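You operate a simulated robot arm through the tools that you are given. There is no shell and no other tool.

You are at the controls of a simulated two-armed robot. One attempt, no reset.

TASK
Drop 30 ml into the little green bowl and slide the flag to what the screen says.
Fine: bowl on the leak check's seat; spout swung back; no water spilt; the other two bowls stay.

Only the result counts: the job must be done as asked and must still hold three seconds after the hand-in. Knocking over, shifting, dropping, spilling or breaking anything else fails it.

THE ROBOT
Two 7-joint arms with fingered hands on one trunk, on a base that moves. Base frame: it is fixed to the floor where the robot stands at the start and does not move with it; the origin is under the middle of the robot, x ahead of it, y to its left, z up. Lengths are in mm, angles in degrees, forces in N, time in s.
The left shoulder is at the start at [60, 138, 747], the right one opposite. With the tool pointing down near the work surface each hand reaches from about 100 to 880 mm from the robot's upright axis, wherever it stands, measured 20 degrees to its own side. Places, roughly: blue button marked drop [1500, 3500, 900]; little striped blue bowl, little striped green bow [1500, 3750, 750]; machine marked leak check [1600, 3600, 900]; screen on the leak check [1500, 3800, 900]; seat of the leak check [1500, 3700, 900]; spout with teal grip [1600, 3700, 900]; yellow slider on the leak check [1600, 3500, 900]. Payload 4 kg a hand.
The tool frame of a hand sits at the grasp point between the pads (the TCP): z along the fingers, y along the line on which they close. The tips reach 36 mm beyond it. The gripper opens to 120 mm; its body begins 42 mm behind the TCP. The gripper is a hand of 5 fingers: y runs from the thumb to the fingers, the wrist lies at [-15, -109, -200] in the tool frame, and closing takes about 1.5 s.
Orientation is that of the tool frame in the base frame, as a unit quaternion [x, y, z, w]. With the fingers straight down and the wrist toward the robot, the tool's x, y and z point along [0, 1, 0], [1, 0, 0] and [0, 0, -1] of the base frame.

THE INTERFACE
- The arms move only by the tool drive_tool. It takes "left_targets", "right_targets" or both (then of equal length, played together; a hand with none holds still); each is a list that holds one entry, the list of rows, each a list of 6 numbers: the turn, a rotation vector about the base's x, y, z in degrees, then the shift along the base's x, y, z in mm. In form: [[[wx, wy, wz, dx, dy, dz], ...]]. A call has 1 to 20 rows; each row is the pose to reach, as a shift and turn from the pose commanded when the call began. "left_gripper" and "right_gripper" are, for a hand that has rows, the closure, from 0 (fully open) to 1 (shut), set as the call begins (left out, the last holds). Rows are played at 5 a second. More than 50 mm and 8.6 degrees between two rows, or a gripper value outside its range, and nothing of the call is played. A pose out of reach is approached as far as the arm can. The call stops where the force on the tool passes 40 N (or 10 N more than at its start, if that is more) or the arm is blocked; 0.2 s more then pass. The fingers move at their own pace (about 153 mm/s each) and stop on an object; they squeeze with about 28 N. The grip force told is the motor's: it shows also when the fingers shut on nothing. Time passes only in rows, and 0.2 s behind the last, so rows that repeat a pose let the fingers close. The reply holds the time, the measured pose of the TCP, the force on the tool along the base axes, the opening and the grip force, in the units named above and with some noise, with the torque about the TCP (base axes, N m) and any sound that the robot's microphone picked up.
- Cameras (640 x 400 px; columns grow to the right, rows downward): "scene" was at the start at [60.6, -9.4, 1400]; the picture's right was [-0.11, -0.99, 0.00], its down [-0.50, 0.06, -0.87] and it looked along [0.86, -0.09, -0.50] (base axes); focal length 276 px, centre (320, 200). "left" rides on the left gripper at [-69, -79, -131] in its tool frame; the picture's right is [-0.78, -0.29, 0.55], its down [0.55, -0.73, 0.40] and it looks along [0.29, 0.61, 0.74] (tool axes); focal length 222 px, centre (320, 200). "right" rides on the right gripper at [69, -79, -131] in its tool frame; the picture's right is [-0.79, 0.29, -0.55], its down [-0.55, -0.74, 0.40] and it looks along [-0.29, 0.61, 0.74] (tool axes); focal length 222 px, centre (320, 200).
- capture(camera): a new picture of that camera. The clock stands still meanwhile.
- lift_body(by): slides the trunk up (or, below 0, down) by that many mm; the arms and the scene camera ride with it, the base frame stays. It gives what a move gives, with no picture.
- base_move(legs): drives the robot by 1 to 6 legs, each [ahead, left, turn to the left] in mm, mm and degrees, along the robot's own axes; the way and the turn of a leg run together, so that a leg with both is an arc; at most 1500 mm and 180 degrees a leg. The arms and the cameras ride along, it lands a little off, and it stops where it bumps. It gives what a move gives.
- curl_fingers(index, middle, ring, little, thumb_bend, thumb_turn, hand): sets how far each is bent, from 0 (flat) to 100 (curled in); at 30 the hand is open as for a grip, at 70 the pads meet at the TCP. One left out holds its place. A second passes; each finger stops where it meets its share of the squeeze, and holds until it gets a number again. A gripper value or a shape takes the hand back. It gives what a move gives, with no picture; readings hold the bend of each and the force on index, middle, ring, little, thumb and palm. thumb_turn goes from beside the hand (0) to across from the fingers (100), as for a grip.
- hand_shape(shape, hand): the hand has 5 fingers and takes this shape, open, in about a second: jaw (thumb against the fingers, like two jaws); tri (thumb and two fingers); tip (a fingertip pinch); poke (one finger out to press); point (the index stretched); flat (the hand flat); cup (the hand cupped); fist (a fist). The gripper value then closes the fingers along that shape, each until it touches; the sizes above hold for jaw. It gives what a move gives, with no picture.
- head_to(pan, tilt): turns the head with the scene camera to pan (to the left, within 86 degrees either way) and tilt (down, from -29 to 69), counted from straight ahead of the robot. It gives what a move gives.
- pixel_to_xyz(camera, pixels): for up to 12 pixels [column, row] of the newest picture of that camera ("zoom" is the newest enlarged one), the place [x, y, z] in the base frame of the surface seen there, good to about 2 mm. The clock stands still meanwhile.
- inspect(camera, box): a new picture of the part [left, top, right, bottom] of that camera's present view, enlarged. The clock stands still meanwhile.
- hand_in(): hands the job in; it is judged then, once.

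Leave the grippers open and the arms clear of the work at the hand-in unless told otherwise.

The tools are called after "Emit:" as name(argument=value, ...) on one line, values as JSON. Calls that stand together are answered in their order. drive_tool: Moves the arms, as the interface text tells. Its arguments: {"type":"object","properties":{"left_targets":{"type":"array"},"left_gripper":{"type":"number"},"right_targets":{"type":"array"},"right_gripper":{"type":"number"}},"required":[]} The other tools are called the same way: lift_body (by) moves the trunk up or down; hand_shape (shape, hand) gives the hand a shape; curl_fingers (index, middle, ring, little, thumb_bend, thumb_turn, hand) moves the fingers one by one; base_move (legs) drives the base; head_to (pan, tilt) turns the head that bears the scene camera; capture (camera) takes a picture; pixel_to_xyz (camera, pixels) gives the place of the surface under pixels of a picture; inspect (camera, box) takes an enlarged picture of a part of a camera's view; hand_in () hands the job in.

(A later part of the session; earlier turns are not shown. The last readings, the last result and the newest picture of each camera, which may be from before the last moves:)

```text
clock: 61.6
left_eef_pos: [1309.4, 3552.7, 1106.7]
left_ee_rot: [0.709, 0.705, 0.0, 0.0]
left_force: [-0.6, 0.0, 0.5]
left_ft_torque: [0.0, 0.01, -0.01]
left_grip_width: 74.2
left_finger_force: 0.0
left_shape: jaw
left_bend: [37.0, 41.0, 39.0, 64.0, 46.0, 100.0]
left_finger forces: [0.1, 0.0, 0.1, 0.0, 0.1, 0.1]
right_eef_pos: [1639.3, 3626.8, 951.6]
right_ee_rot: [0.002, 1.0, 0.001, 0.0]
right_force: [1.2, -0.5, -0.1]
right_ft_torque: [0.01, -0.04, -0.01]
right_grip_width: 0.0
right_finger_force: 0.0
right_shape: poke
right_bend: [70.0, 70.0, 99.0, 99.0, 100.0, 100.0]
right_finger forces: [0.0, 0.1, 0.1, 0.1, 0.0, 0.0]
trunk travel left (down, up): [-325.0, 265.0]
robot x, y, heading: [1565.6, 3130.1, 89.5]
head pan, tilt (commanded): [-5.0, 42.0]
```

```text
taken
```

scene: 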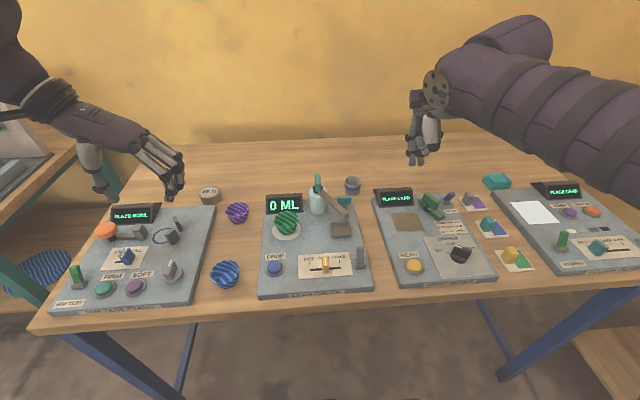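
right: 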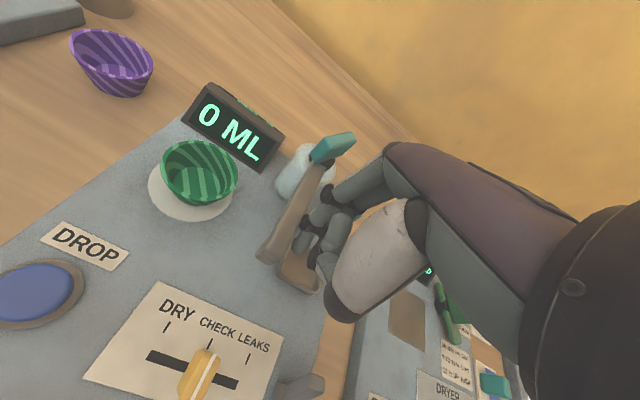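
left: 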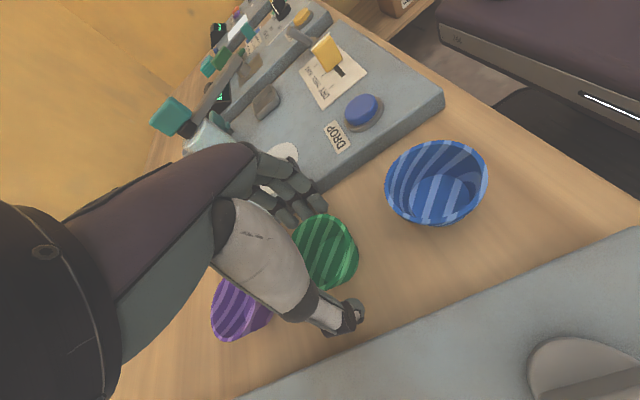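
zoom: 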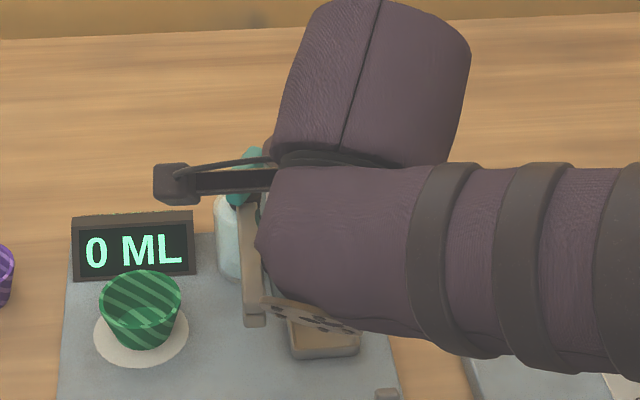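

The spout follows the finger with ~1 N. I continue the arc up to about −136°, then look.

Emit:
drive_tool(right_targets=[[[0, 0, 0, -8, -1, 0], [0, 0, 0, -15, -1, 0], [0, 0, 0, -23, -1, 0], [0, 0, 0, -31, 0, 0], [0, 0, 0, -39, 2, 0], [0, 0, 0, -46, 4, 0], [0, 0, 0, -53, 8, 0], [0, 0, 0, -60, 11, 0], [0, 0, 0, -68, 16, 0], [0, 0, 0, -68, 16, 0]]])

Emit:
inspect(camera="scene", box=[240, 130, 400, 250])

Emit:
capture(camera="right")

```text
clock: 63.8
left_eef_pos: [1309.8, 3552.2, 1104.9]
left_ee_rot: [0.71, 0.704, 0.0, 0.001]
left_force: [-0.6, -0.7, -0.1]
left_ft_torque: [0.0, 0.0, -0.04]
left_grip_width: 74.3
left_finger_force: 0.1
left_shape: jaw
left_bend: [37.0, 41.0, 39.0, 64.0, 46.0, 100.0]
left_finger forces: [0.0, 0.1, 0.1, 0.0, 0.0, 0.1]
right_eef_pos: [1572.6, 3642.7, 952.0]
right_ee_rot: [0.002, 1.0, 0.0, 0.0]
right_force: [0.6, 0.0, 0.2]
right_ft_torque: [0.0, 0.06, 0.01]
right_grip_width: 0.0
right_finger_force: 0.2
right_shape: poke
right_bend: [70.0, 70.0, 99.0, 99.0, 100.0, 100.0]
right_finger forces: [0.1, 0.0, 0.0, 0.0, 0.0, 0.1]
trunk travel left (down, up): [-325.0, 265.0]
robot x, y, heading: [1562.7, 3127.7, 89.8]
head pan, tilt (commanded): [-5.0, 42.0]
```

```text
3.33 times, centred on (320, 190) of scene
```

zoom: 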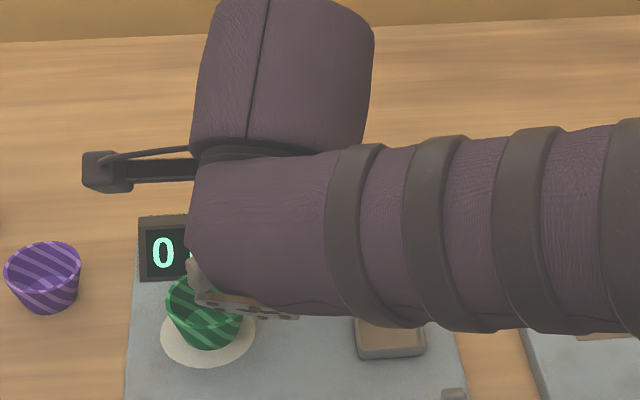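

```text
taken
```

right: 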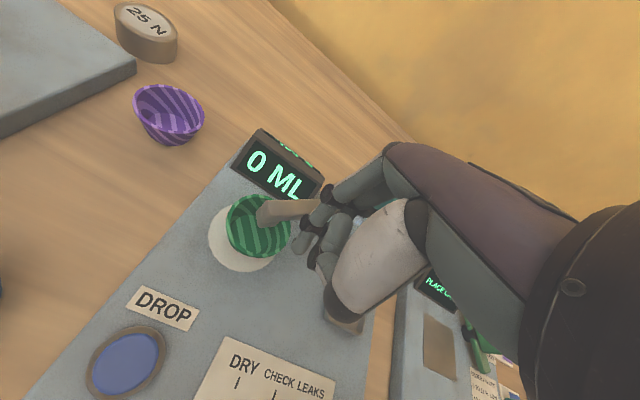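

The spout's end is now above the bowl at (265,212) in the right view. I zoom in and measure where its end is.

Emit:
inspect(camera="right", box=[190, 160, 350, 290])

Emit:
pixel_to_xyz(camera="right", pixels=[[262, 212], [267, 205], [285, 208], [268, 222], [300, 206], [228, 215], [290, 240], [258, 197], [255, 258]])

```text
3.08 times, centred on (270, 225) of right
```

zoom: 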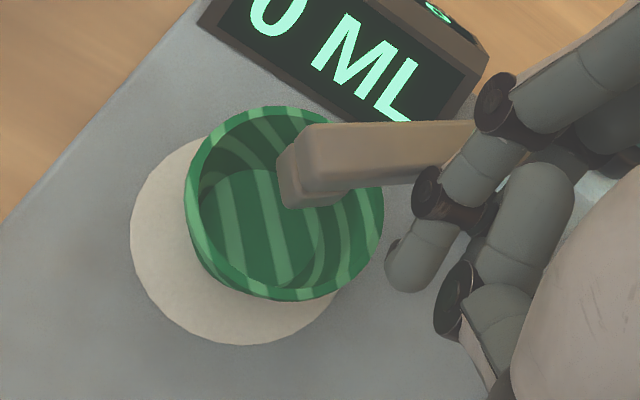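

```text
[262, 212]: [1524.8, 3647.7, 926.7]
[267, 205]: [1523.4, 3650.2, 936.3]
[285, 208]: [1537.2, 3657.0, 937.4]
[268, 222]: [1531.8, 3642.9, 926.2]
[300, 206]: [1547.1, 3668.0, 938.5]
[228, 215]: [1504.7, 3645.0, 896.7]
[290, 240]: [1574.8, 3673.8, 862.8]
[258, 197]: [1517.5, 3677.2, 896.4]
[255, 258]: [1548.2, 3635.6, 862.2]
```

The spout lies at about −143°, its nozzle ≈[1533,3655], right over the bowl's centre. I back the finger away from the arm and raise it, then measure the button.

Emit:
drive_tool(right_targets=[[[0, 0, 0, 5, -7, 0], [0, 0, 0, 12, -16, 0], [0, 0, 0, 18, -24, 0], [0, 0, 0, 18, -30, 20], [0, 0, 0, 10, -45, 45], [0, 0, 0, 0, -60, 60], [0, 0, 0, 0, -60, 60]]])

Emit:
capture(camera="right")

Emit:
capture(camera="scene")

```text
clock: 65.4
left_eef_pos: [1309.5, 3552.7, 1106.5]
left_ee_rot: [0.71, 0.704, 0.0, 0.0]
left_force: [0.7, 0.2, -0.7]
left_ft_torque: [0.02, 0.0, 0.0]
left_grip_width: 74.1
left_finger_force: 0.2
left_shape: jaw
left_bend: [37.0, 41.0, 39.0, 64.0, 46.0, 100.0]
left_finger forces: [0.0, 0.0, 0.0, 0.1, 0.0, 0.1]
right_eef_pos: [1573.6, 3581.7, 1012.0]
right_ee_rot: [0.002, 1.0, 0.0, 0.0]
right_force: [0.1, -0.2, 0.2]
right_ft_torque: [0.02, 0.01, -0.01]
right_grip_width: 0.1
right_finger_force: 0.1
right_shape: poke
right_bend: [70.0, 70.0, 99.0, 99.0, 100.0, 100.0]
right_finger forces: [0.1, 0.0, 0.0, 0.0, 0.0, 0.0]
trunk travel left (down, up): [-325.0, 265.0]
robot x, y, heading: [1566.2, 3125.6, 89.7]
head pan, tilt (commanded): [-5.0, 42.0]
```

```text
taken
```

right: 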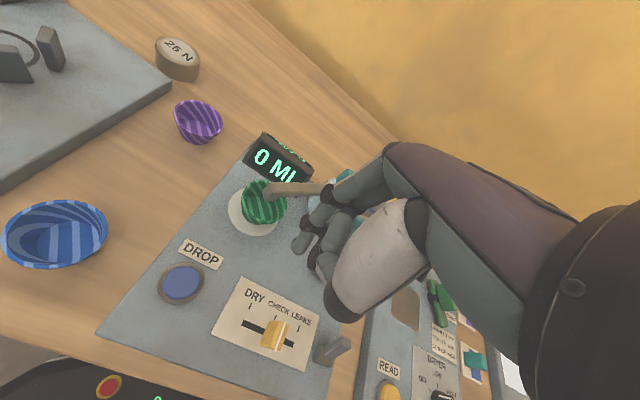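

```text
taken
```

scene: 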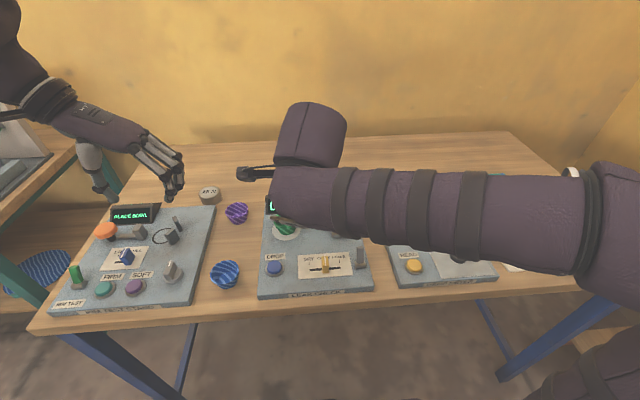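

The right camera sees bowl, spout, screen and button (181,284). I measure the button and check the spout again.

Emit:
pixel_to_xyz(camera="right", pixels=[[181, 284], [165, 284], [198, 282], [183, 268], [180, 297], [268, 193], [275, 190], [300, 190], [243, 208], [285, 208], [273, 335], [155, 290]])

Emit:
inspect(camera="right", box=[220, 120, 350, 250])

```text
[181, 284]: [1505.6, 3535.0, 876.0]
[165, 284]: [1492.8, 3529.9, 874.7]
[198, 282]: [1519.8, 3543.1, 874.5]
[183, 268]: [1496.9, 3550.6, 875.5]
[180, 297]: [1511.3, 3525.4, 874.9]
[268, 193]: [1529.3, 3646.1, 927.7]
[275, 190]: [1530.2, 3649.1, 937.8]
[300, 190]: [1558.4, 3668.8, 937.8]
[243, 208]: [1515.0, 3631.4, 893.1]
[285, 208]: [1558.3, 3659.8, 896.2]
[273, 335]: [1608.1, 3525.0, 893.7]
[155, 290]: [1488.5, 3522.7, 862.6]
```

```text
3.08 times, centred on (285, 185) of right
```

zoom: 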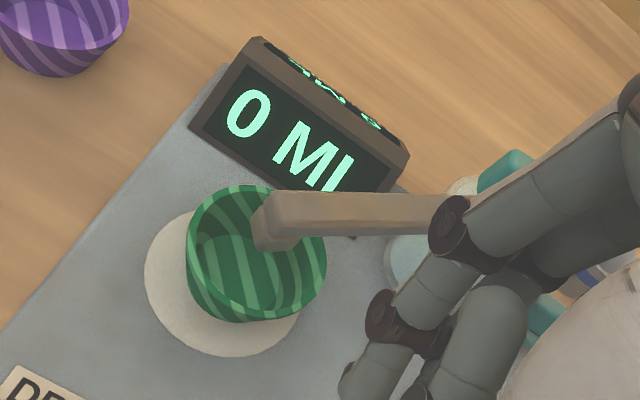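

I check the arm's end corners and nozzle in this zoom to be sure of the drop point.

Emit:
pixel_to_xyz(camera="zoom", pixels=[[275, 196], [268, 212], [300, 215], [330, 196], [330, 230], [262, 230], [265, 245], [290, 245], [300, 240], [400, 215], [258, 190], [258, 312]])

```text
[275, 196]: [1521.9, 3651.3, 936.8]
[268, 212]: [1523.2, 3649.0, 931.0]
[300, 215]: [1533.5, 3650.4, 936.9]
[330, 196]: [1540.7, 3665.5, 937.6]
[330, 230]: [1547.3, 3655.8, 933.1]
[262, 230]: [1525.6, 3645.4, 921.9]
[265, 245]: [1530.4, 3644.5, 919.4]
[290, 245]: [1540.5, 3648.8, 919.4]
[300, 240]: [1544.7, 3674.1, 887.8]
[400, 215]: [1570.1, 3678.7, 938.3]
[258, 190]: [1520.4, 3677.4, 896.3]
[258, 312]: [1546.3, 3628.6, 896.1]
```

The nozzle centre is ≈[1532,3652], well within the bowl. For a clean poke I curl the middle finger away, leaving only the index.

Emit:
curl_fingers(hand="right", middle=99)

Emit:
inspect(camera="right", box=[220, 120, 420, 340])

```text
clock: 66.4
left_eef_pos: [1309.0, 3552.6, 1105.9]
left_ee_rot: [0.71, 0.705, 0.0, 0.0]
left_force: [0.2, 0.2, -1.2]
left_ft_torque: [-0.01, 0.01, 0.01]
left_grip_width: 74.1
left_finger_force: 0.2
left_shape: jaw
left_bend: [37.0, 41.0, 39.0, 64.0, 46.0, 100.0]
left_finger forces: [0.0, 0.0, 0.0, 0.0, 0.0, 0.0]
right_eef_pos: [1574.1, 3583.0, 1011.7]
right_ee_rot: [0.002, 1.0, 0.0, 0.0]
right_force: [0.2, 1.0, -0.2]
right_ft_torque: [0.0, 0.01, -0.02]
right_grip_width: 36.8
right_finger_force: 0.0
right_shape: fingers
right_bend: [70.0, 99.0, 99.0, 99.0, 100.0, 100.0]
right_finger forces: [0.0, 0.0, 0.0, 0.0, 0.1, 0.1]
trunk travel left (down, up): [-325.0, 265.0]
robot x, y, heading: [1565.5, 3131.9, 89.7]
head pan, tilt (commanded): [-5.0, 42.0]
```

```text
1.82 times, centred on (320, 230) of right
```

zoom: 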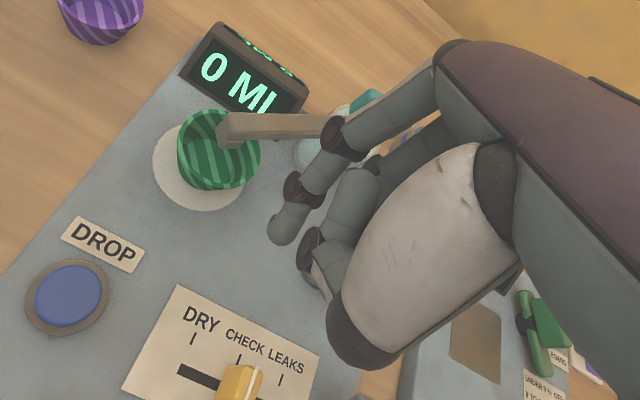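

Only the index points down now. I measure its tip.

Emit:
pixel_to_xyz(camera="zoom", pixels=[[275, 235], [283, 225], [272, 225], [290, 215], [288, 240], [300, 195], [310, 270]])

```text
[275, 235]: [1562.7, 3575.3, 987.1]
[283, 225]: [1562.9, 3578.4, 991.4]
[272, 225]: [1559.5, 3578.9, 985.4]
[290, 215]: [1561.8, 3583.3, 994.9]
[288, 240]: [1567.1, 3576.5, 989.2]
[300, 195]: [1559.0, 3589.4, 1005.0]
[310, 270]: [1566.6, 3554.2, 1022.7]
```

Tip offset ≈(−10.5,−1,−35) from TCP. I move the tip to hover ≈8 mm above the button centre [1505.6,3536.5,876].

Emit:
drive_tool(right_targets=[[[0, 0, 0, -20, -15, 0], [0, 0, 0, -40, -30, 0], [0, 0, 0, -58, -45, 0], [0, 0, 0, -58, -45, -30], [0, 0, 0, -58, -45, -60], [0, 0, 0, -58, -45, -80], [0, 0, 0, -58, -45, -93], [0, 0, 0, -58, -45, -93]]])

Emit:
capture(camera="right")

Emit:
inspect(camera="scene", box=[200, 180, 380, 310])

```text
clock: 68.2
left_eef_pos: [1309.3, 3552.0, 1105.1]
left_ee_rot: [0.709, 0.705, -0.001, -0.001]
left_force: [0.2, 0.0, -0.6]
left_ft_torque: [-0.01, -0.05, -0.02]
left_grip_width: 74.4
left_finger_force: 0.1
left_shape: jaw
left_bend: [37.0, 41.0, 39.0, 64.0, 46.0, 100.0]
left_finger forces: [0.0, 0.1, 0.0, 0.1, 0.0, 0.1]
right_eef_pos: [1514.6, 3537.7, 918.9]
right_ee_rot: [0.002, 1.0, 0.0, -0.001]
right_force: [-0.3, 1.0, 0.3]
right_ft_torque: [0.01, 0.02, 0.0]
right_grip_width: 36.7
right_finger_force: 0.1
right_shape: fingers
right_bend: [70.0, 99.0, 99.0, 99.0, 100.0, 100.0]
right_finger forces: [0.0, 0.1, 0.0, 0.1, 0.0, 0.0]
trunk travel left (down, up): [-325.0, 265.0]
robot x, y, heading: [1564.3, 3129.7, 89.4]
head pan, tilt (commanded): [-5.0, 42.0]
```

```text
taken
```

right: 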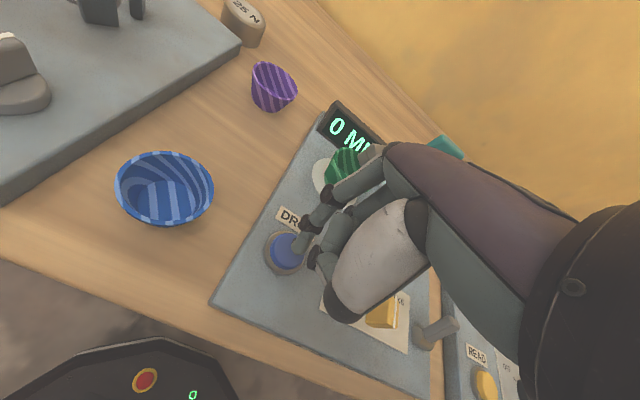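

```text
3.08 times, centred on (290, 245) of scene
```

zoom: 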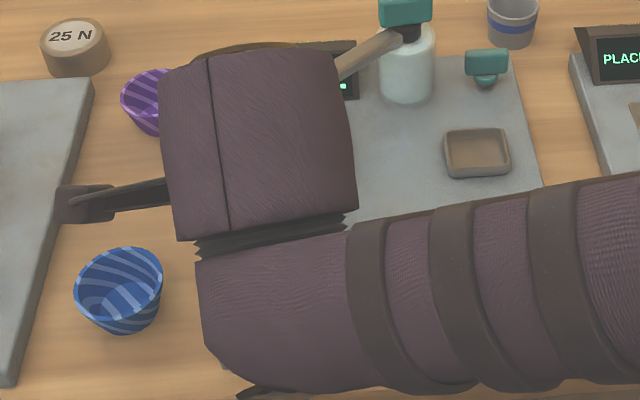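

The index is above the blue button. I check the alignment closely and whether the left camera sees the screen and bowl.

Emit:
inspect(camera="right", box=[240, 90, 400, 290])

Emit:
capture(camera="left")

```text
2.00 times, centred on (320, 190) of right
```

zoom: 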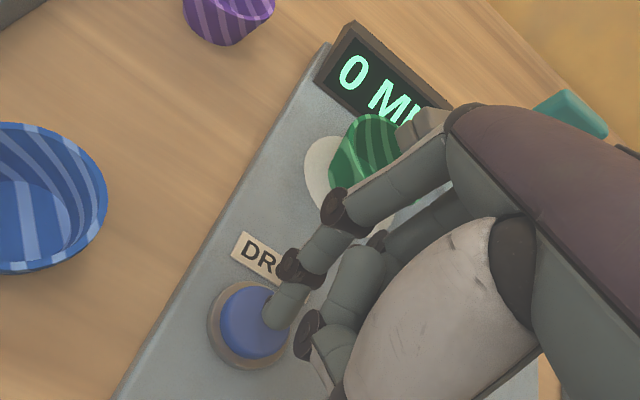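

```text
taken
```

left: 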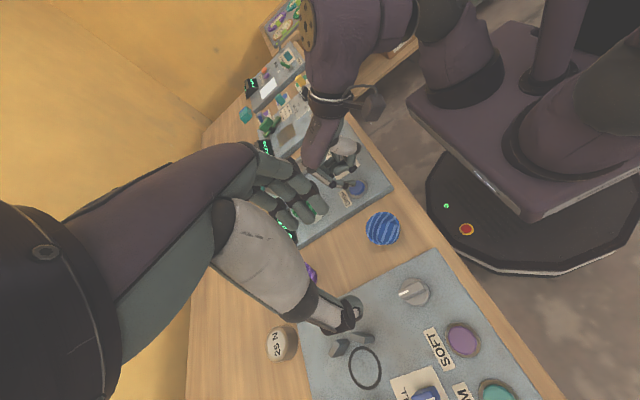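

The tip is over the button. I press briefly: down 11 mm and straight back up, then read the screen.

Emit:
drive_tool(right_targets=[[[0, 0, 0, 0, 0, -6], [0, 0, 0, 0, 0, -11], [0, 0, 0, 0, 0, 0], [0, 0, 0, 0, 0, 0]]])

Emit:
inspect(camera="right", box=[240, 90, 400, 290])

```text
clock: 69.2
left_eef_pos: [1309.7, 3552.4, 1106.5]
left_ee_rot: [0.709, 0.705, 0.0, 0.001]
left_force: [-0.1, 0.2, 0.1]
left_ft_torque: [-0.04, 0.01, 0.01]
left_grip_width: 74.3
left_finger_force: 0.0
left_shape: jaw
left_bend: [37.0, 41.0, 39.0, 64.0, 46.0, 100.0]
left_finger forces: [0.1, 0.0, 0.1, 0.1, 0.0, 0.1]
right_eef_pos: [1514.4, 3537.5, 919.8]
right_ee_rot: [0.002, 1.0, 0.0, -0.001]
right_force: [0.9, 0.2, 0.4]
right_ft_torque: [-0.02, -0.04, -0.01]
right_grip_width: 36.8
right_finger_force: 0.1
right_shape: fingers
right_bend: [70.0, 99.0, 99.0, 99.0, 100.0, 100.0]
right_finger forces: [0.0, 0.1, 0.0, 0.1, 0.1, 0.0]
trunk travel left (down, up): [-325.0, 265.0]
robot x, y, heading: [1562.2, 3128.0, 89.6]
head pan, tilt (commanded): [-5.0, 42.0]
heard: click
```

```text
2.00 times, centred on (320, 190) of right
```

zoom: 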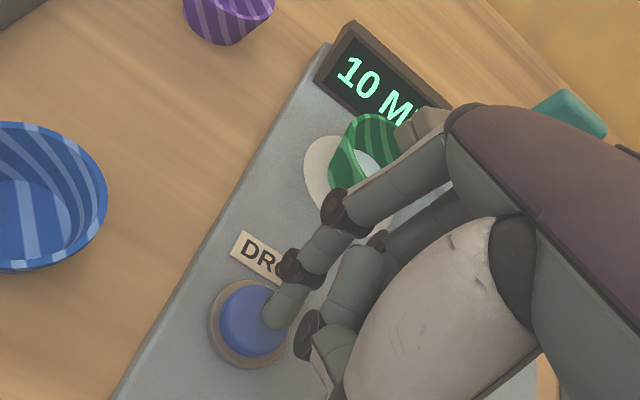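

A click, and the screen reads 10 ML, with water in the green bowl. I press the same way a second time.

Emit:
drive_tool(right_targets=[[[0, 0, 0, 0, 0, -6], [0, 0, 0, 0, 0, -11], [0, 0, 0, 0, 0, 0], [0, 0, 0, 0, 0, 0], [0, 0, 0, 0, 0, 0]]])

Emit:
inspect(camera="right", box=[240, 90, 400, 290])

```text
clock: 70.4
left_eef_pos: [1309.5, 3552.2, 1106.0]
left_ee_rot: [0.709, 0.705, 0.0, 0.0]
left_force: [-0.6, 1.1, -0.3]
left_ft_torque: [0.0, -0.01, 0.02]
left_grip_width: 74.1
left_finger_force: 0.1
left_shape: jaw
left_bend: [37.0, 41.0, 39.0, 64.0, 46.0, 100.0]
left_finger forces: [0.0, 0.0, 0.0, 0.0, 0.0, 0.1]
right_eef_pos: [1514.9, 3537.3, 919.2]
right_ee_rot: [0.003, 1.0, 0.0, 0.0]
right_force: [0.0, 0.3, -0.2]
right_ft_torque: [0.02, 0.0, 0.0]
right_grip_width: 36.6
right_finger_force: 0.0
right_shape: fingers
right_bend: [70.0, 99.0, 99.0, 99.0, 100.0, 100.0]
right_finger forces: [0.0, 0.1, 0.0, 0.1, 0.1, 0.0]
trunk travel left (down, up): [-325.0, 265.0]
robot x, y, heading: [1563.6, 3127.1, 89.8]
head pan, tilt (commanded): [-5.0, 42.0]
heard: click
```

```text
2.00 times, centred on (320, 190) of right
```

zoom: 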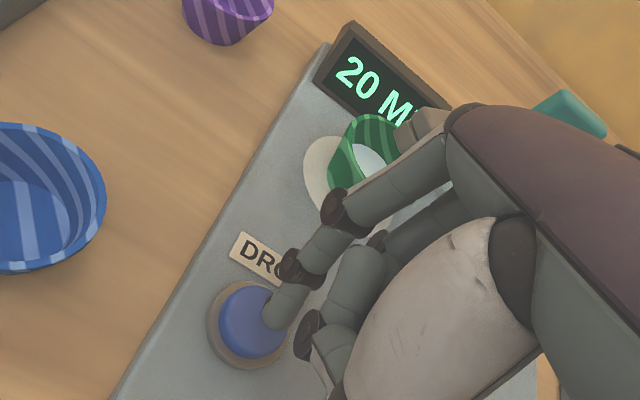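

The screen reads 20 ML. One more press makes 30 ML.

Emit:
drive_tool(right_targets=[[[0, 0, 0, 0, 0, -6], [0, 0, 0, 0, 0, -11], [0, 0, 0, 0, 0, 0], [0, 0, 0, 0, 0, 0], [0, 0, 0, 0, 0, 0]]])

Emit:
inspect(camera="right", box=[240, 90, 400, 290])

```text
clock: 71.6
left_eef_pos: [1308.6, 3552.2, 1105.9]
left_ee_rot: [0.71, 0.704, 0.0, 0.0]
left_force: [-1.2, -0.5, -0.6]
left_ft_torque: [0.01, 0.02, -0.04]
left_grip_width: 74.0
left_finger_force: 0.1
left_shape: jaw
left_bend: [37.0, 41.0, 39.0, 64.0, 46.0, 100.0]
left_finger forces: [0.0, 0.0, 0.0, 0.0, 0.0, 0.0]
right_eef_pos: [1515.1, 3537.2, 919.0]
right_ee_rot: [0.002, 1.0, 0.0, 0.0]
right_force: [0.2, -0.3, -0.7]
right_ft_torque: [0.0, 0.0, 0.01]
right_grip_width: 36.6
right_finger_force: 0.1
right_shape: fingers
right_bend: [70.0, 99.0, 99.0, 99.0, 100.0, 100.0]
right_finger forces: [0.0, 0.0, 0.0, 0.0, 0.0, 0.1]
trunk travel left (down, up): [-325.0, 265.0]
robot x, y, heading: [1564.2, 3130.1, 89.4]
head pan, tilt (commanded): [-5.0, 42.0]
heard: click
```

```text
2.00 times, centred on (320, 190) of right
```

zoom: 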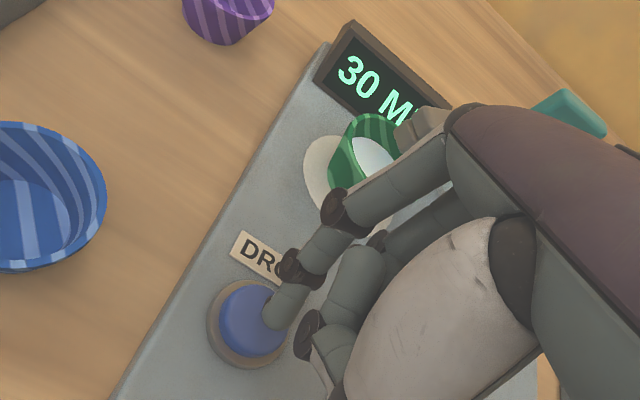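

The screen reads 30 ML. Now I raise the finger well clear (100 mm) without touching anything and look at the screen again.

Emit:
drive_tool(right_targets=[[[0, 0, 0, 0, 0, 25], [0, 0, 0, 0, 0, 60], [0, 0, 0, 0, 0, 101], [0, 0, 0, 0, 0, 101], [0, 0, 0, 0, 0, 101], [0, 0, 0, 0, 0, 101]]])

Emit:
capture(camera="right")

Emit:
inspect(camera="right", box=[220, 80, 380, 280])

```text
clock: 73.0
left_eef_pos: [1309.7, 3552.3, 1106.3]
left_ee_rot: [0.71, 0.704, 0.001, 0.0]
left_force: [0.0, 0.4, -0.4]
left_ft_torque: [-0.01, 0.0, 0.02]
left_grip_width: 74.2
left_finger_force: 0.0
left_shape: jaw
left_bend: [37.0, 41.0, 39.0, 64.0, 46.0, 100.0]
left_finger forces: [0.0, 0.0, 0.0, 0.0, 0.1, 0.0]
right_eef_pos: [1514.6, 3537.5, 1019.5]
right_ee_rot: [0.003, 1.0, 0.0, 0.0]
right_force: [-0.4, -0.1, -0.3]
right_ft_torque: [-0.01, 0.04, 0.0]
right_grip_width: 36.7
right_finger_force: 0.2
right_shape: fingers
right_bend: [70.0, 99.0, 99.0, 99.0, 100.0, 100.0]
right_finger forces: [0.0, 0.1, 0.0, 0.1, 0.1, 0.1]
trunk travel left (down, up): [-325.0, 265.0]
robot x, y, heading: [1563.8, 3133.0, 89.5]
head pan, tilt (commanded): [-5.0, 42.0]
```

```text
taken
```

right: 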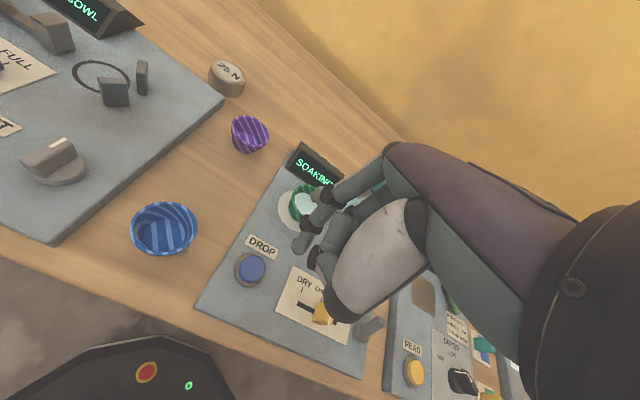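

```text
2.00 times, centred on (300, 180) of right
```

zoom: 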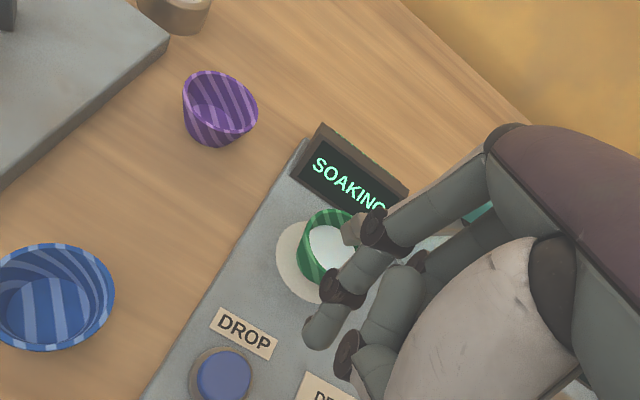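

The screen now says SOAKING. Meanwhile I go around to the far side of the spout arm: first above [1529,3685] at z≈1020.

Emit:
drive_tool(right_targets=[[[0, 0, 0, 3, 30, 0], [0, 0, 0, 6, 60, 0], [0, 0, 0, 9, 90, 0], [0, 0, 0, 12, 120, 0], [0, 0, 0, 14, 147, 0], [0, 0, 0, 14, 147, 0]]])

Emit:
capture(camera="right")

Emit:
inspect(camera="right", box=[220, 120, 400, 330])

Emit:
inspect(camera="scene", box=[240, 130, 400, 260])

```text
clock: 74.4
left_eef_pos: [1309.2, 3552.9, 1104.6]
left_ee_rot: [0.71, 0.705, -0.001, -0.001]
left_force: [0.5, 1.1, 0.4]
left_ft_torque: [0.0, 0.04, -0.02]
left_grip_width: 74.0
left_finger_force: 0.0
left_shape: jaw
left_bend: [37.0, 41.0, 39.0, 64.0, 46.0, 100.0]
left_finger forces: [0.0, 0.0, 0.0, 0.0, 0.0, 0.1]
right_eef_pos: [1530.3, 3684.3, 1019.7]
right_ee_rot: [0.002, 1.0, 0.0, -0.001]
right_force: [0.4, 0.3, -0.3]
right_ft_torque: [0.0, 0.01, 0.01]
right_grip_width: 36.6
right_finger_force: 0.0
right_shape: fingers
right_bend: [70.0, 99.0, 99.0, 99.0, 100.0, 100.0]
right_finger forces: [0.1, 0.0, 0.0, 0.1, 0.1, 0.0]
trunk travel left (down, up): [-325.0, 265.0]
robot x, y, heading: [1563.7, 3130.9, 89.6]
head pan, tilt (commanded): [-5.0, 42.0]
```

```text
taken
```

right: 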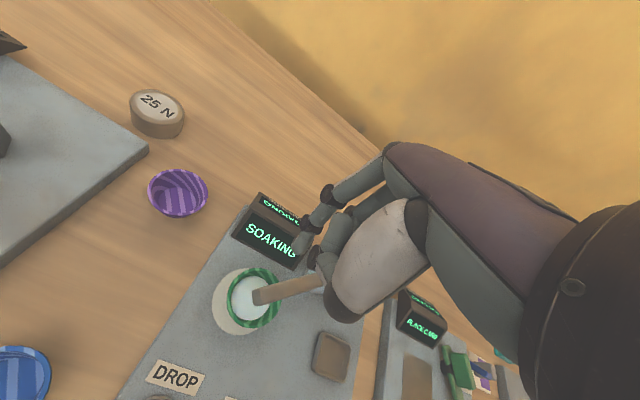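

```text
1.90 times, centred on (310, 225) of right
```

zoom: 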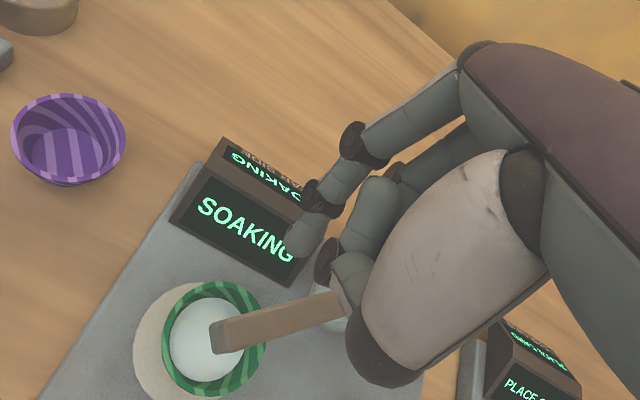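

```text
3.08 times, centred on (320, 195) of scene
```

zoom: 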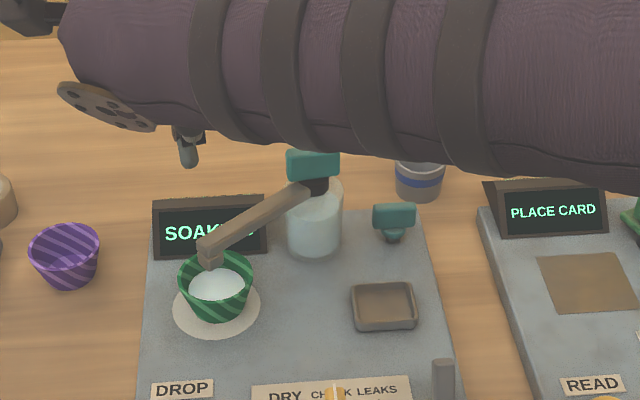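

Still SOAKING; water is in the bowl with the spout right above. I check the screen's top/front location so that the finger comes down clear of it.

Emit:
pixel_to_xyz(camera="zoom", pixels=[[160, 200], [260, 198], [160, 255], [210, 203], [187, 160], [185, 140], [215, 253], [205, 265], [310, 185], [335, 165], [290, 165], [250, 235]])

```text
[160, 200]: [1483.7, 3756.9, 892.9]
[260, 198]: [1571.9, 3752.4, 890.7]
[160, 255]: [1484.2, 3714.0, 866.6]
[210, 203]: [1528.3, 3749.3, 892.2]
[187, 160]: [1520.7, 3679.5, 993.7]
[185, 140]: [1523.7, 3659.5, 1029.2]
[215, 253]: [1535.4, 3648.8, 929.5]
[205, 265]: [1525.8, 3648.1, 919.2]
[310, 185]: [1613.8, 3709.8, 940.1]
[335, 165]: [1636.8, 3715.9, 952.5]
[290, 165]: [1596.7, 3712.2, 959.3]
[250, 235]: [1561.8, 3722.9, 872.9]
```

The screen's top is z≈893, well below the finger path. I lower behind the arm to TCP z≈955 (tip ≈920) and push the arm back along the arc to −90°.

Emit:
drive_tool(right_targets=[[[0, 0, 0, 0, 0, -20], [0, 0, 0, 0, 0, -40], [0, 0, 0, 0, 0, -55], [0, 0, 0, 0, 0, -65], [0, 0, 0, 6, -7, -65], [0, 0, 0, 11, -14, -65], [0, 0, 0, 17, -23, -65], [0, 0, 0, 24, -32, -65], [0, 0, 0, 30, -38, -65], [0, 0, 0, 36, -44, -65], [0, 0, 0, 43, -49, -65], [0, 0, 0, 50, -53, -65], [0, 0, 0, 58, -57, -65], [0, 0, 0, 66, -60, -65], [0, 0, 0, 74, -62, -65], [0, 0, 0, 82, -64, -65], [0, 0, 0, 82, -64, -65]]])

Emit:
capture(camera="right")

Emit:
inspect(camera="scene", box=[240, 130, 400, 260])

```text
clock: 78.0
left_eef_pos: [1308.1, 3552.1, 1106.0]
left_ee_rot: [0.71, 0.705, 0.0, 0.0]
left_force: [0.2, 0.0, -0.3]
left_ft_torque: [0.01, 0.0, 0.0]
left_grip_width: 74.0
left_finger_force: 0.1
left_shape: jaw
left_bend: [37.0, 41.0, 39.0, 64.0, 46.0, 100.0]
left_finger forces: [0.0, 0.0, 0.0, 0.1, 0.0, 0.0]
right_eef_pos: [1612.2, 3620.5, 955.1]
right_ee_rot: [0.002, 1.0, 0.0, 0.0]
right_force: [-1.1, -0.2, 0.1]
right_ft_torque: [0.0, 0.01, -0.01]
right_grip_width: 36.6
right_finger_force: 0.1
right_shape: fingers
right_bend: [70.0, 99.0, 99.0, 99.0, 100.0, 100.0]
right_finger forces: [0.2, 0.1, 0.0, 0.0, 0.0, 0.0]
trunk travel left (down, up): [-325.0, 265.0]
robot x, y, heading: [1565.8, 3132.5, 89.5]
head pan, tilt (commanded): [-5.0, 42.0]
```

```text
taken
```

right: 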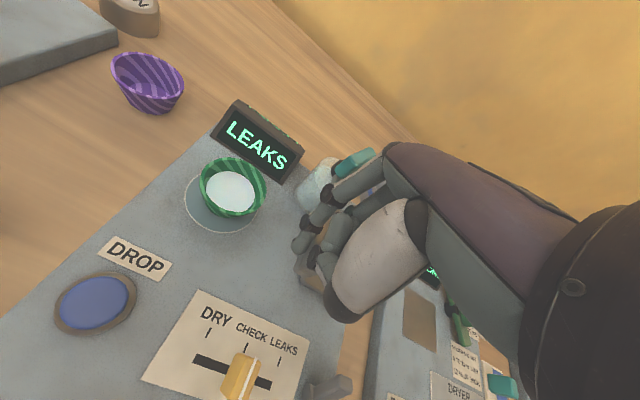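

```text
3.08 times, centred on (320, 195) of scene
```

zoom: 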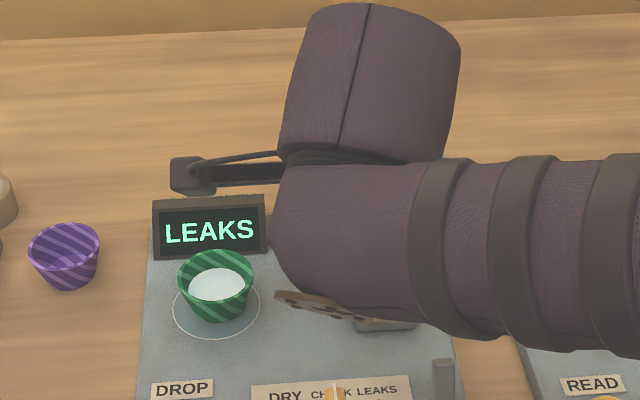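

The screen now says LEAKS. The spout is partway back. I zoom the right camera to see the present spout angle.

Emit:
inspect(camera="right", box=[260, 130, 400, 310])

```text
2.22 times, centred on (330, 220) of right
```

zoom: 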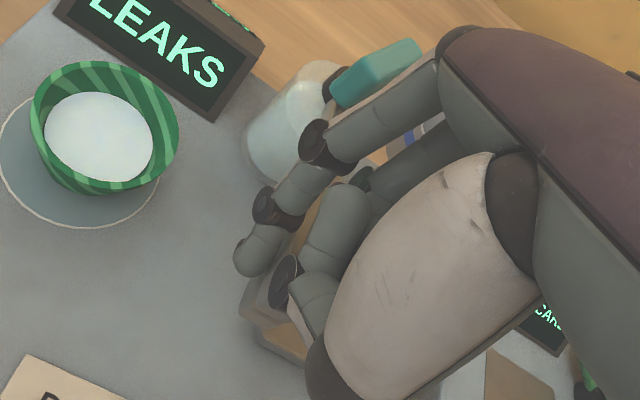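

I continue the arc to about −66°, then check.

Emit:
drive_tool(right_targets=[[[0, 0, 0, 8, -1, 0], [0, 0, 0, 16, -1, 0], [0, 0, 0, 24, -1, 0], [0, 0, 0, 32, 0, 0], [0, 0, 0, 38, 2, 0], [0, 0, 0, 38, 2, 0]]])

Emit:
inspect(camera="right", box=[220, 110, 400, 310])

Emit:
inspect(camera="scene", box=[240, 130, 400, 260])

Emit:
capture(camera="left")

```text
clock: 79.4
left_eef_pos: [1310.5, 3551.6, 1106.5]
left_ee_rot: [0.709, 0.705, 0.0, 0.0]
left_force: [0.4, -0.4, -0.3]
left_ft_torque: [0.02, 0.03, 0.01]
left_grip_width: 74.1
left_finger_force: 0.0
left_shape: jaw
left_bend: [37.0, 41.0, 39.0, 64.0, 46.0, 100.0]
left_finger forces: [0.0, 0.0, 0.0, 0.1, 0.0, 0.0]
right_eef_pos: [1650.0, 3622.5, 955.2]
right_ee_rot: [0.003, 1.0, -0.001, 0.0]
right_force: [-0.5, 0.2, -0.6]
right_ft_torque: [0.01, 0.01, -0.01]
right_grip_width: 36.8
right_finger_force: 0.1
right_shape: fingers
right_bend: [70.0, 99.0, 99.0, 99.0, 100.0, 100.0]
right_finger forces: [0.0, 0.1, 0.1, 0.0, 0.0, 0.0]
trunk travel left (down, up): [-325.0, 265.0]
robot x, y, heading: [1563.9, 3131.0, 89.5]
head pan, tilt (commanded): [-5.0, 42.0]
```

```text
2.00 times, centred on (310, 210) of right
```

zoom: 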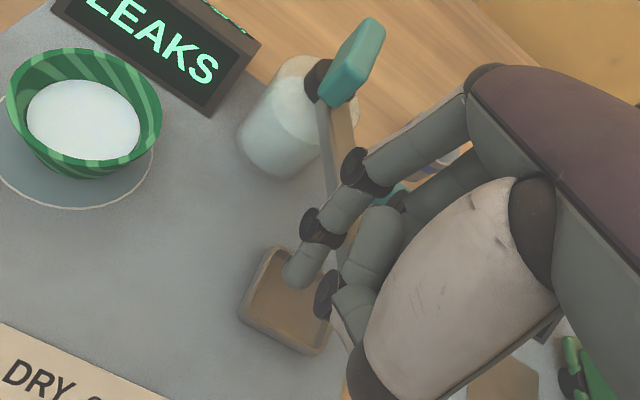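

```text
3.08 times, centred on (320, 195) of scene
```

zoom: 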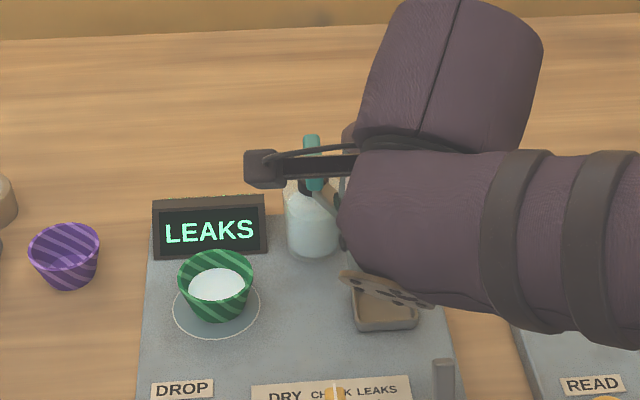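

```text
taken
```

left: 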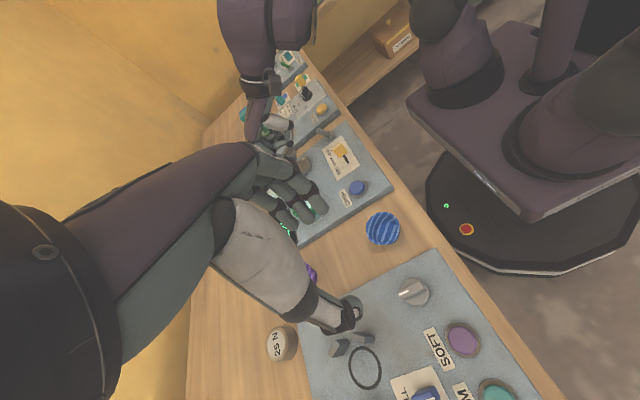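

I take a fresh right picture and measure the arm's centreline to know the present angle.

Emit:
inspect(camera="right", box=[260, 110, 360, 270])

Emit:
pixel_to_xyz(camera="zoom", pixels=[[330, 95], [345, 60], [360, 20], [308, 120], [330, 130], [340, 150], [320, 150], [335, 170]])

```text
2.50 times, centred on (310, 190) of right
```

zoom: 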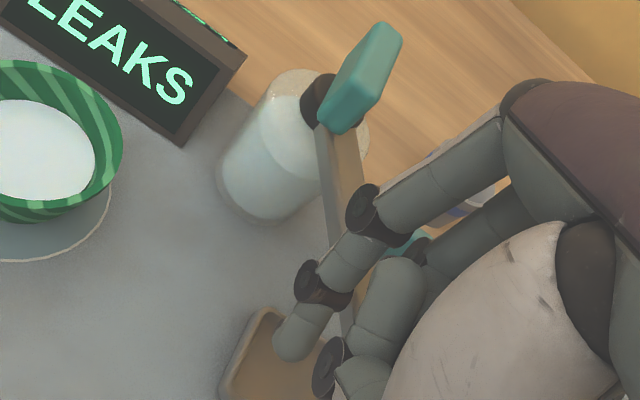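

```text
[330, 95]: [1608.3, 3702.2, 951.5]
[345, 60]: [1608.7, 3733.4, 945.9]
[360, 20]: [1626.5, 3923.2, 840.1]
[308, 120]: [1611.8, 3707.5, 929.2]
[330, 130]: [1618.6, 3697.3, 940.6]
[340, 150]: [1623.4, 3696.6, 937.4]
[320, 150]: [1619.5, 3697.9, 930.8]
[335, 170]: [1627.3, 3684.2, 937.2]
```

The teal grip's face is almost back at its starting direction (x≈1608 at both ends). I back the finger off the arm and raise it, then measure the spout angle unobstructed.

Emit:
drive_tool(right_targets=[[[0, 0, 0, -6, -3, 0], [0, 0, 0, -14, -8, 0], [0, 0, 0, -20, -12, 0], [0, 0, 0, -20, -25, 25], [0, 0, 0, -20, -45, 50], [0, 0, 0, -20, -70, 70], [0, 0, 0, -20, -70, 70]]])

Emit:
inspect(camera="right", box=[160, 80, 400, 330])

Emit:
inspect(camera="scene", box=[240, 130, 400, 260])

```text
clock: 81.0
left_eef_pos: [1308.8, 3551.6, 1105.5]
left_ee_rot: [0.709, 0.705, -0.001, 0.0]
left_force: [-0.7, -0.5, 0.5]
left_ft_torque: [0.03, 0.0, 0.01]
left_grip_width: 74.2
left_finger_force: 0.0
left_shape: jaw
left_bend: [37.0, 41.0, 39.0, 64.0, 46.0, 100.0]
left_finger forces: [0.0, 0.0, 0.0, 0.0, 0.0, 0.1]
right_eef_pos: [1628.9, 3552.1, 1026.4]
right_ee_rot: [0.003, 1.0, 0.0, 0.0]
right_force: [-0.9, 0.5, 0.0]
right_ft_torque: [0.01, -0.01, 0.01]
right_grip_width: 37.0
right_finger_force: 0.0
right_shape: fingers
right_bend: [70.0, 99.0, 99.0, 99.0, 100.0, 100.0]
right_finger forces: [0.0, 0.0, 0.0, 0.0, 0.0, 0.0]
trunk travel left (down, up): [-325.0, 265.0]
robot x, y, heading: [1564.0, 3129.5, 89.6]
head pan, tilt (commanded): [-5.0, 42.0]
```

```text
1.60 times, centred on (280, 205) of right
```

zoom: 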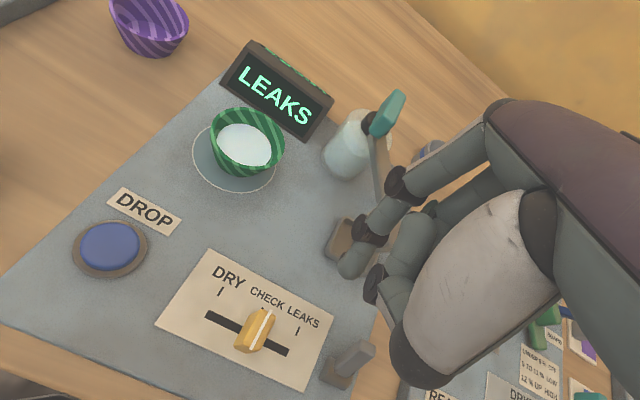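

```text
3.08 times, centred on (320, 195) of scene
```

zoom: 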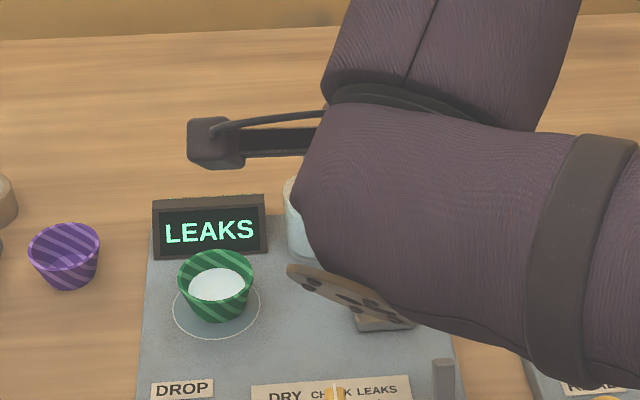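

The screen still says LEAKS. Next the flag: I must push it from CHECK (x≈1614) to LEAKS (x≈1650). I measure the flag, the ticks and the grey post at its right for clearance.

Emit:
inspect(camera="right", box=[240, 210, 400, 330])

Emit:
inspect(camera="scene", box=[290, 225, 390, 300])

```text
3.33 times, centred on (320, 270) of right
```

zoom: 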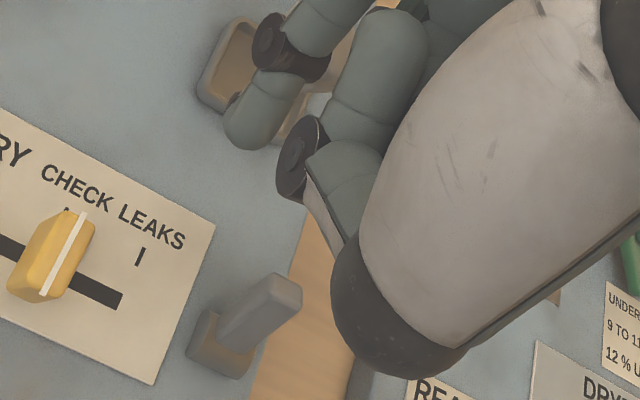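

```text
5.33 times, centred on (340, 262) of scene
```

zoom: 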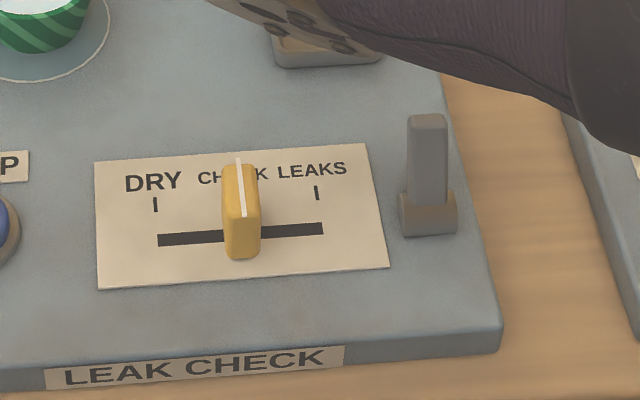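

Emit:
pixel_to_xyz(camera="zoom", pixels=[[238, 165], [243, 215], [225, 215], [259, 215], [242, 250], [155, 205], [317, 193], [160, 240], [322, 228], [428, 118], [428, 140], [410, 200]])

```text
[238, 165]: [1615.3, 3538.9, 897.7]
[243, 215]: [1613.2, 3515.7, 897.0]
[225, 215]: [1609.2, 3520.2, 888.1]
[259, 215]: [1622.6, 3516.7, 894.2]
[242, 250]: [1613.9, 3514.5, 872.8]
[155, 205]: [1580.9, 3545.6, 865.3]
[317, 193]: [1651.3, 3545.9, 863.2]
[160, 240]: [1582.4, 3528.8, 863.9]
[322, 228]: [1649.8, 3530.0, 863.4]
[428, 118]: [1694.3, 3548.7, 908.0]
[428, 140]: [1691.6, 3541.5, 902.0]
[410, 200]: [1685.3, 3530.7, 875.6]
```

Flag: x 1608–1622, y 3514–3540, top z 898; LEAKS tick at x≈1651; grey lever top z≈908. I place the index to the left of the flag: TCP [1592,3526], then down to z≈914 (tip ≈879).

Emit:
drive_tool(right_targets=[[[0, 0, 0, -18, -13, 0], [0, 0, 0, -37, -26, 0], [0, 0, 0, -37, -26, -35], [0, 0, 0, -37, -26, -70], [0, 0, 0, -37, -26, -95], [0, 0, 0, -37, -26, -112], [0, 0, 0, -37, -26, -112]]])

Emit:
capture(camera="right")

Emit:
inspect(camera="right", box=[260, 150, 420, 330])

```text
clock: 82.6
left_eef_pos: [1308.9, 3552.0, 1104.9]
left_ee_rot: [0.709, 0.705, 0.0, 0.0]
left_force: [-0.6, 0.9, -0.3]
left_ft_torque: [-0.01, -0.01, -0.05]
left_grip_width: 74.1
left_finger_force: 0.1
left_shape: jaw
left_bend: [37.0, 41.0, 39.0, 64.0, 46.0, 100.0]
left_finger forces: [0.0, 0.0, 0.0, 0.1, 0.1, 0.0]
right_eef_pos: [1591.1, 3526.8, 912.6]
right_ee_rot: [0.003, 1.0, -0.001, 0.0]
right_force: [0.3, -1.1, -0.3]
right_ft_torque: [0.04, -0.03, -0.02]
right_grip_width: 36.9
right_finger_force: 0.1
right_shape: fingers
right_bend: [70.0, 99.0, 99.0, 99.0, 100.0, 100.0]
right_finger forces: [0.1, 0.0, 0.0, 0.0, 0.0, 0.1]
trunk travel left (down, up): [-325.0, 265.0]
robot x, y, heading: [1560.0, 3132.1, 89.5]
head pan, tilt (commanded): [-5.0, 42.0]
```

```text
taken
```

right: 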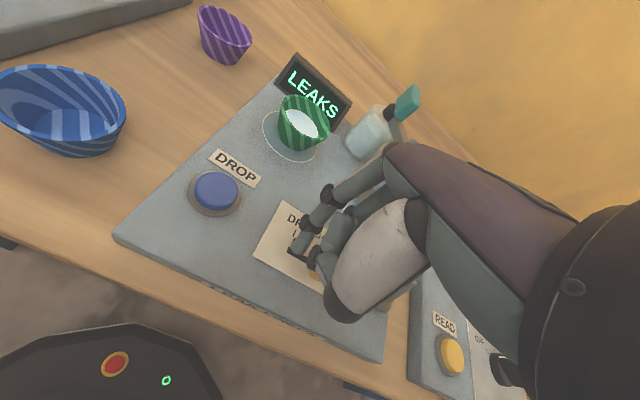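

```text
2.22 times, centred on (340, 240) of right
```

zoom: 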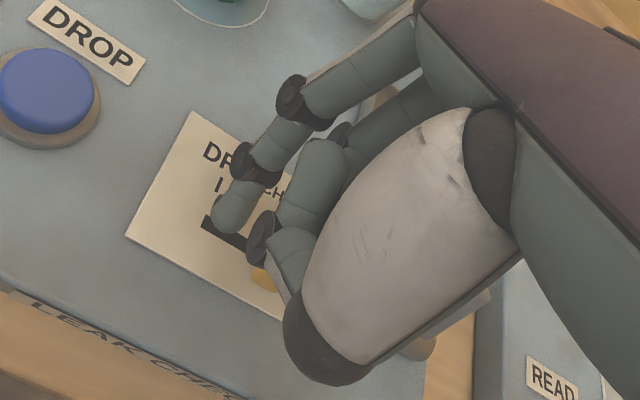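

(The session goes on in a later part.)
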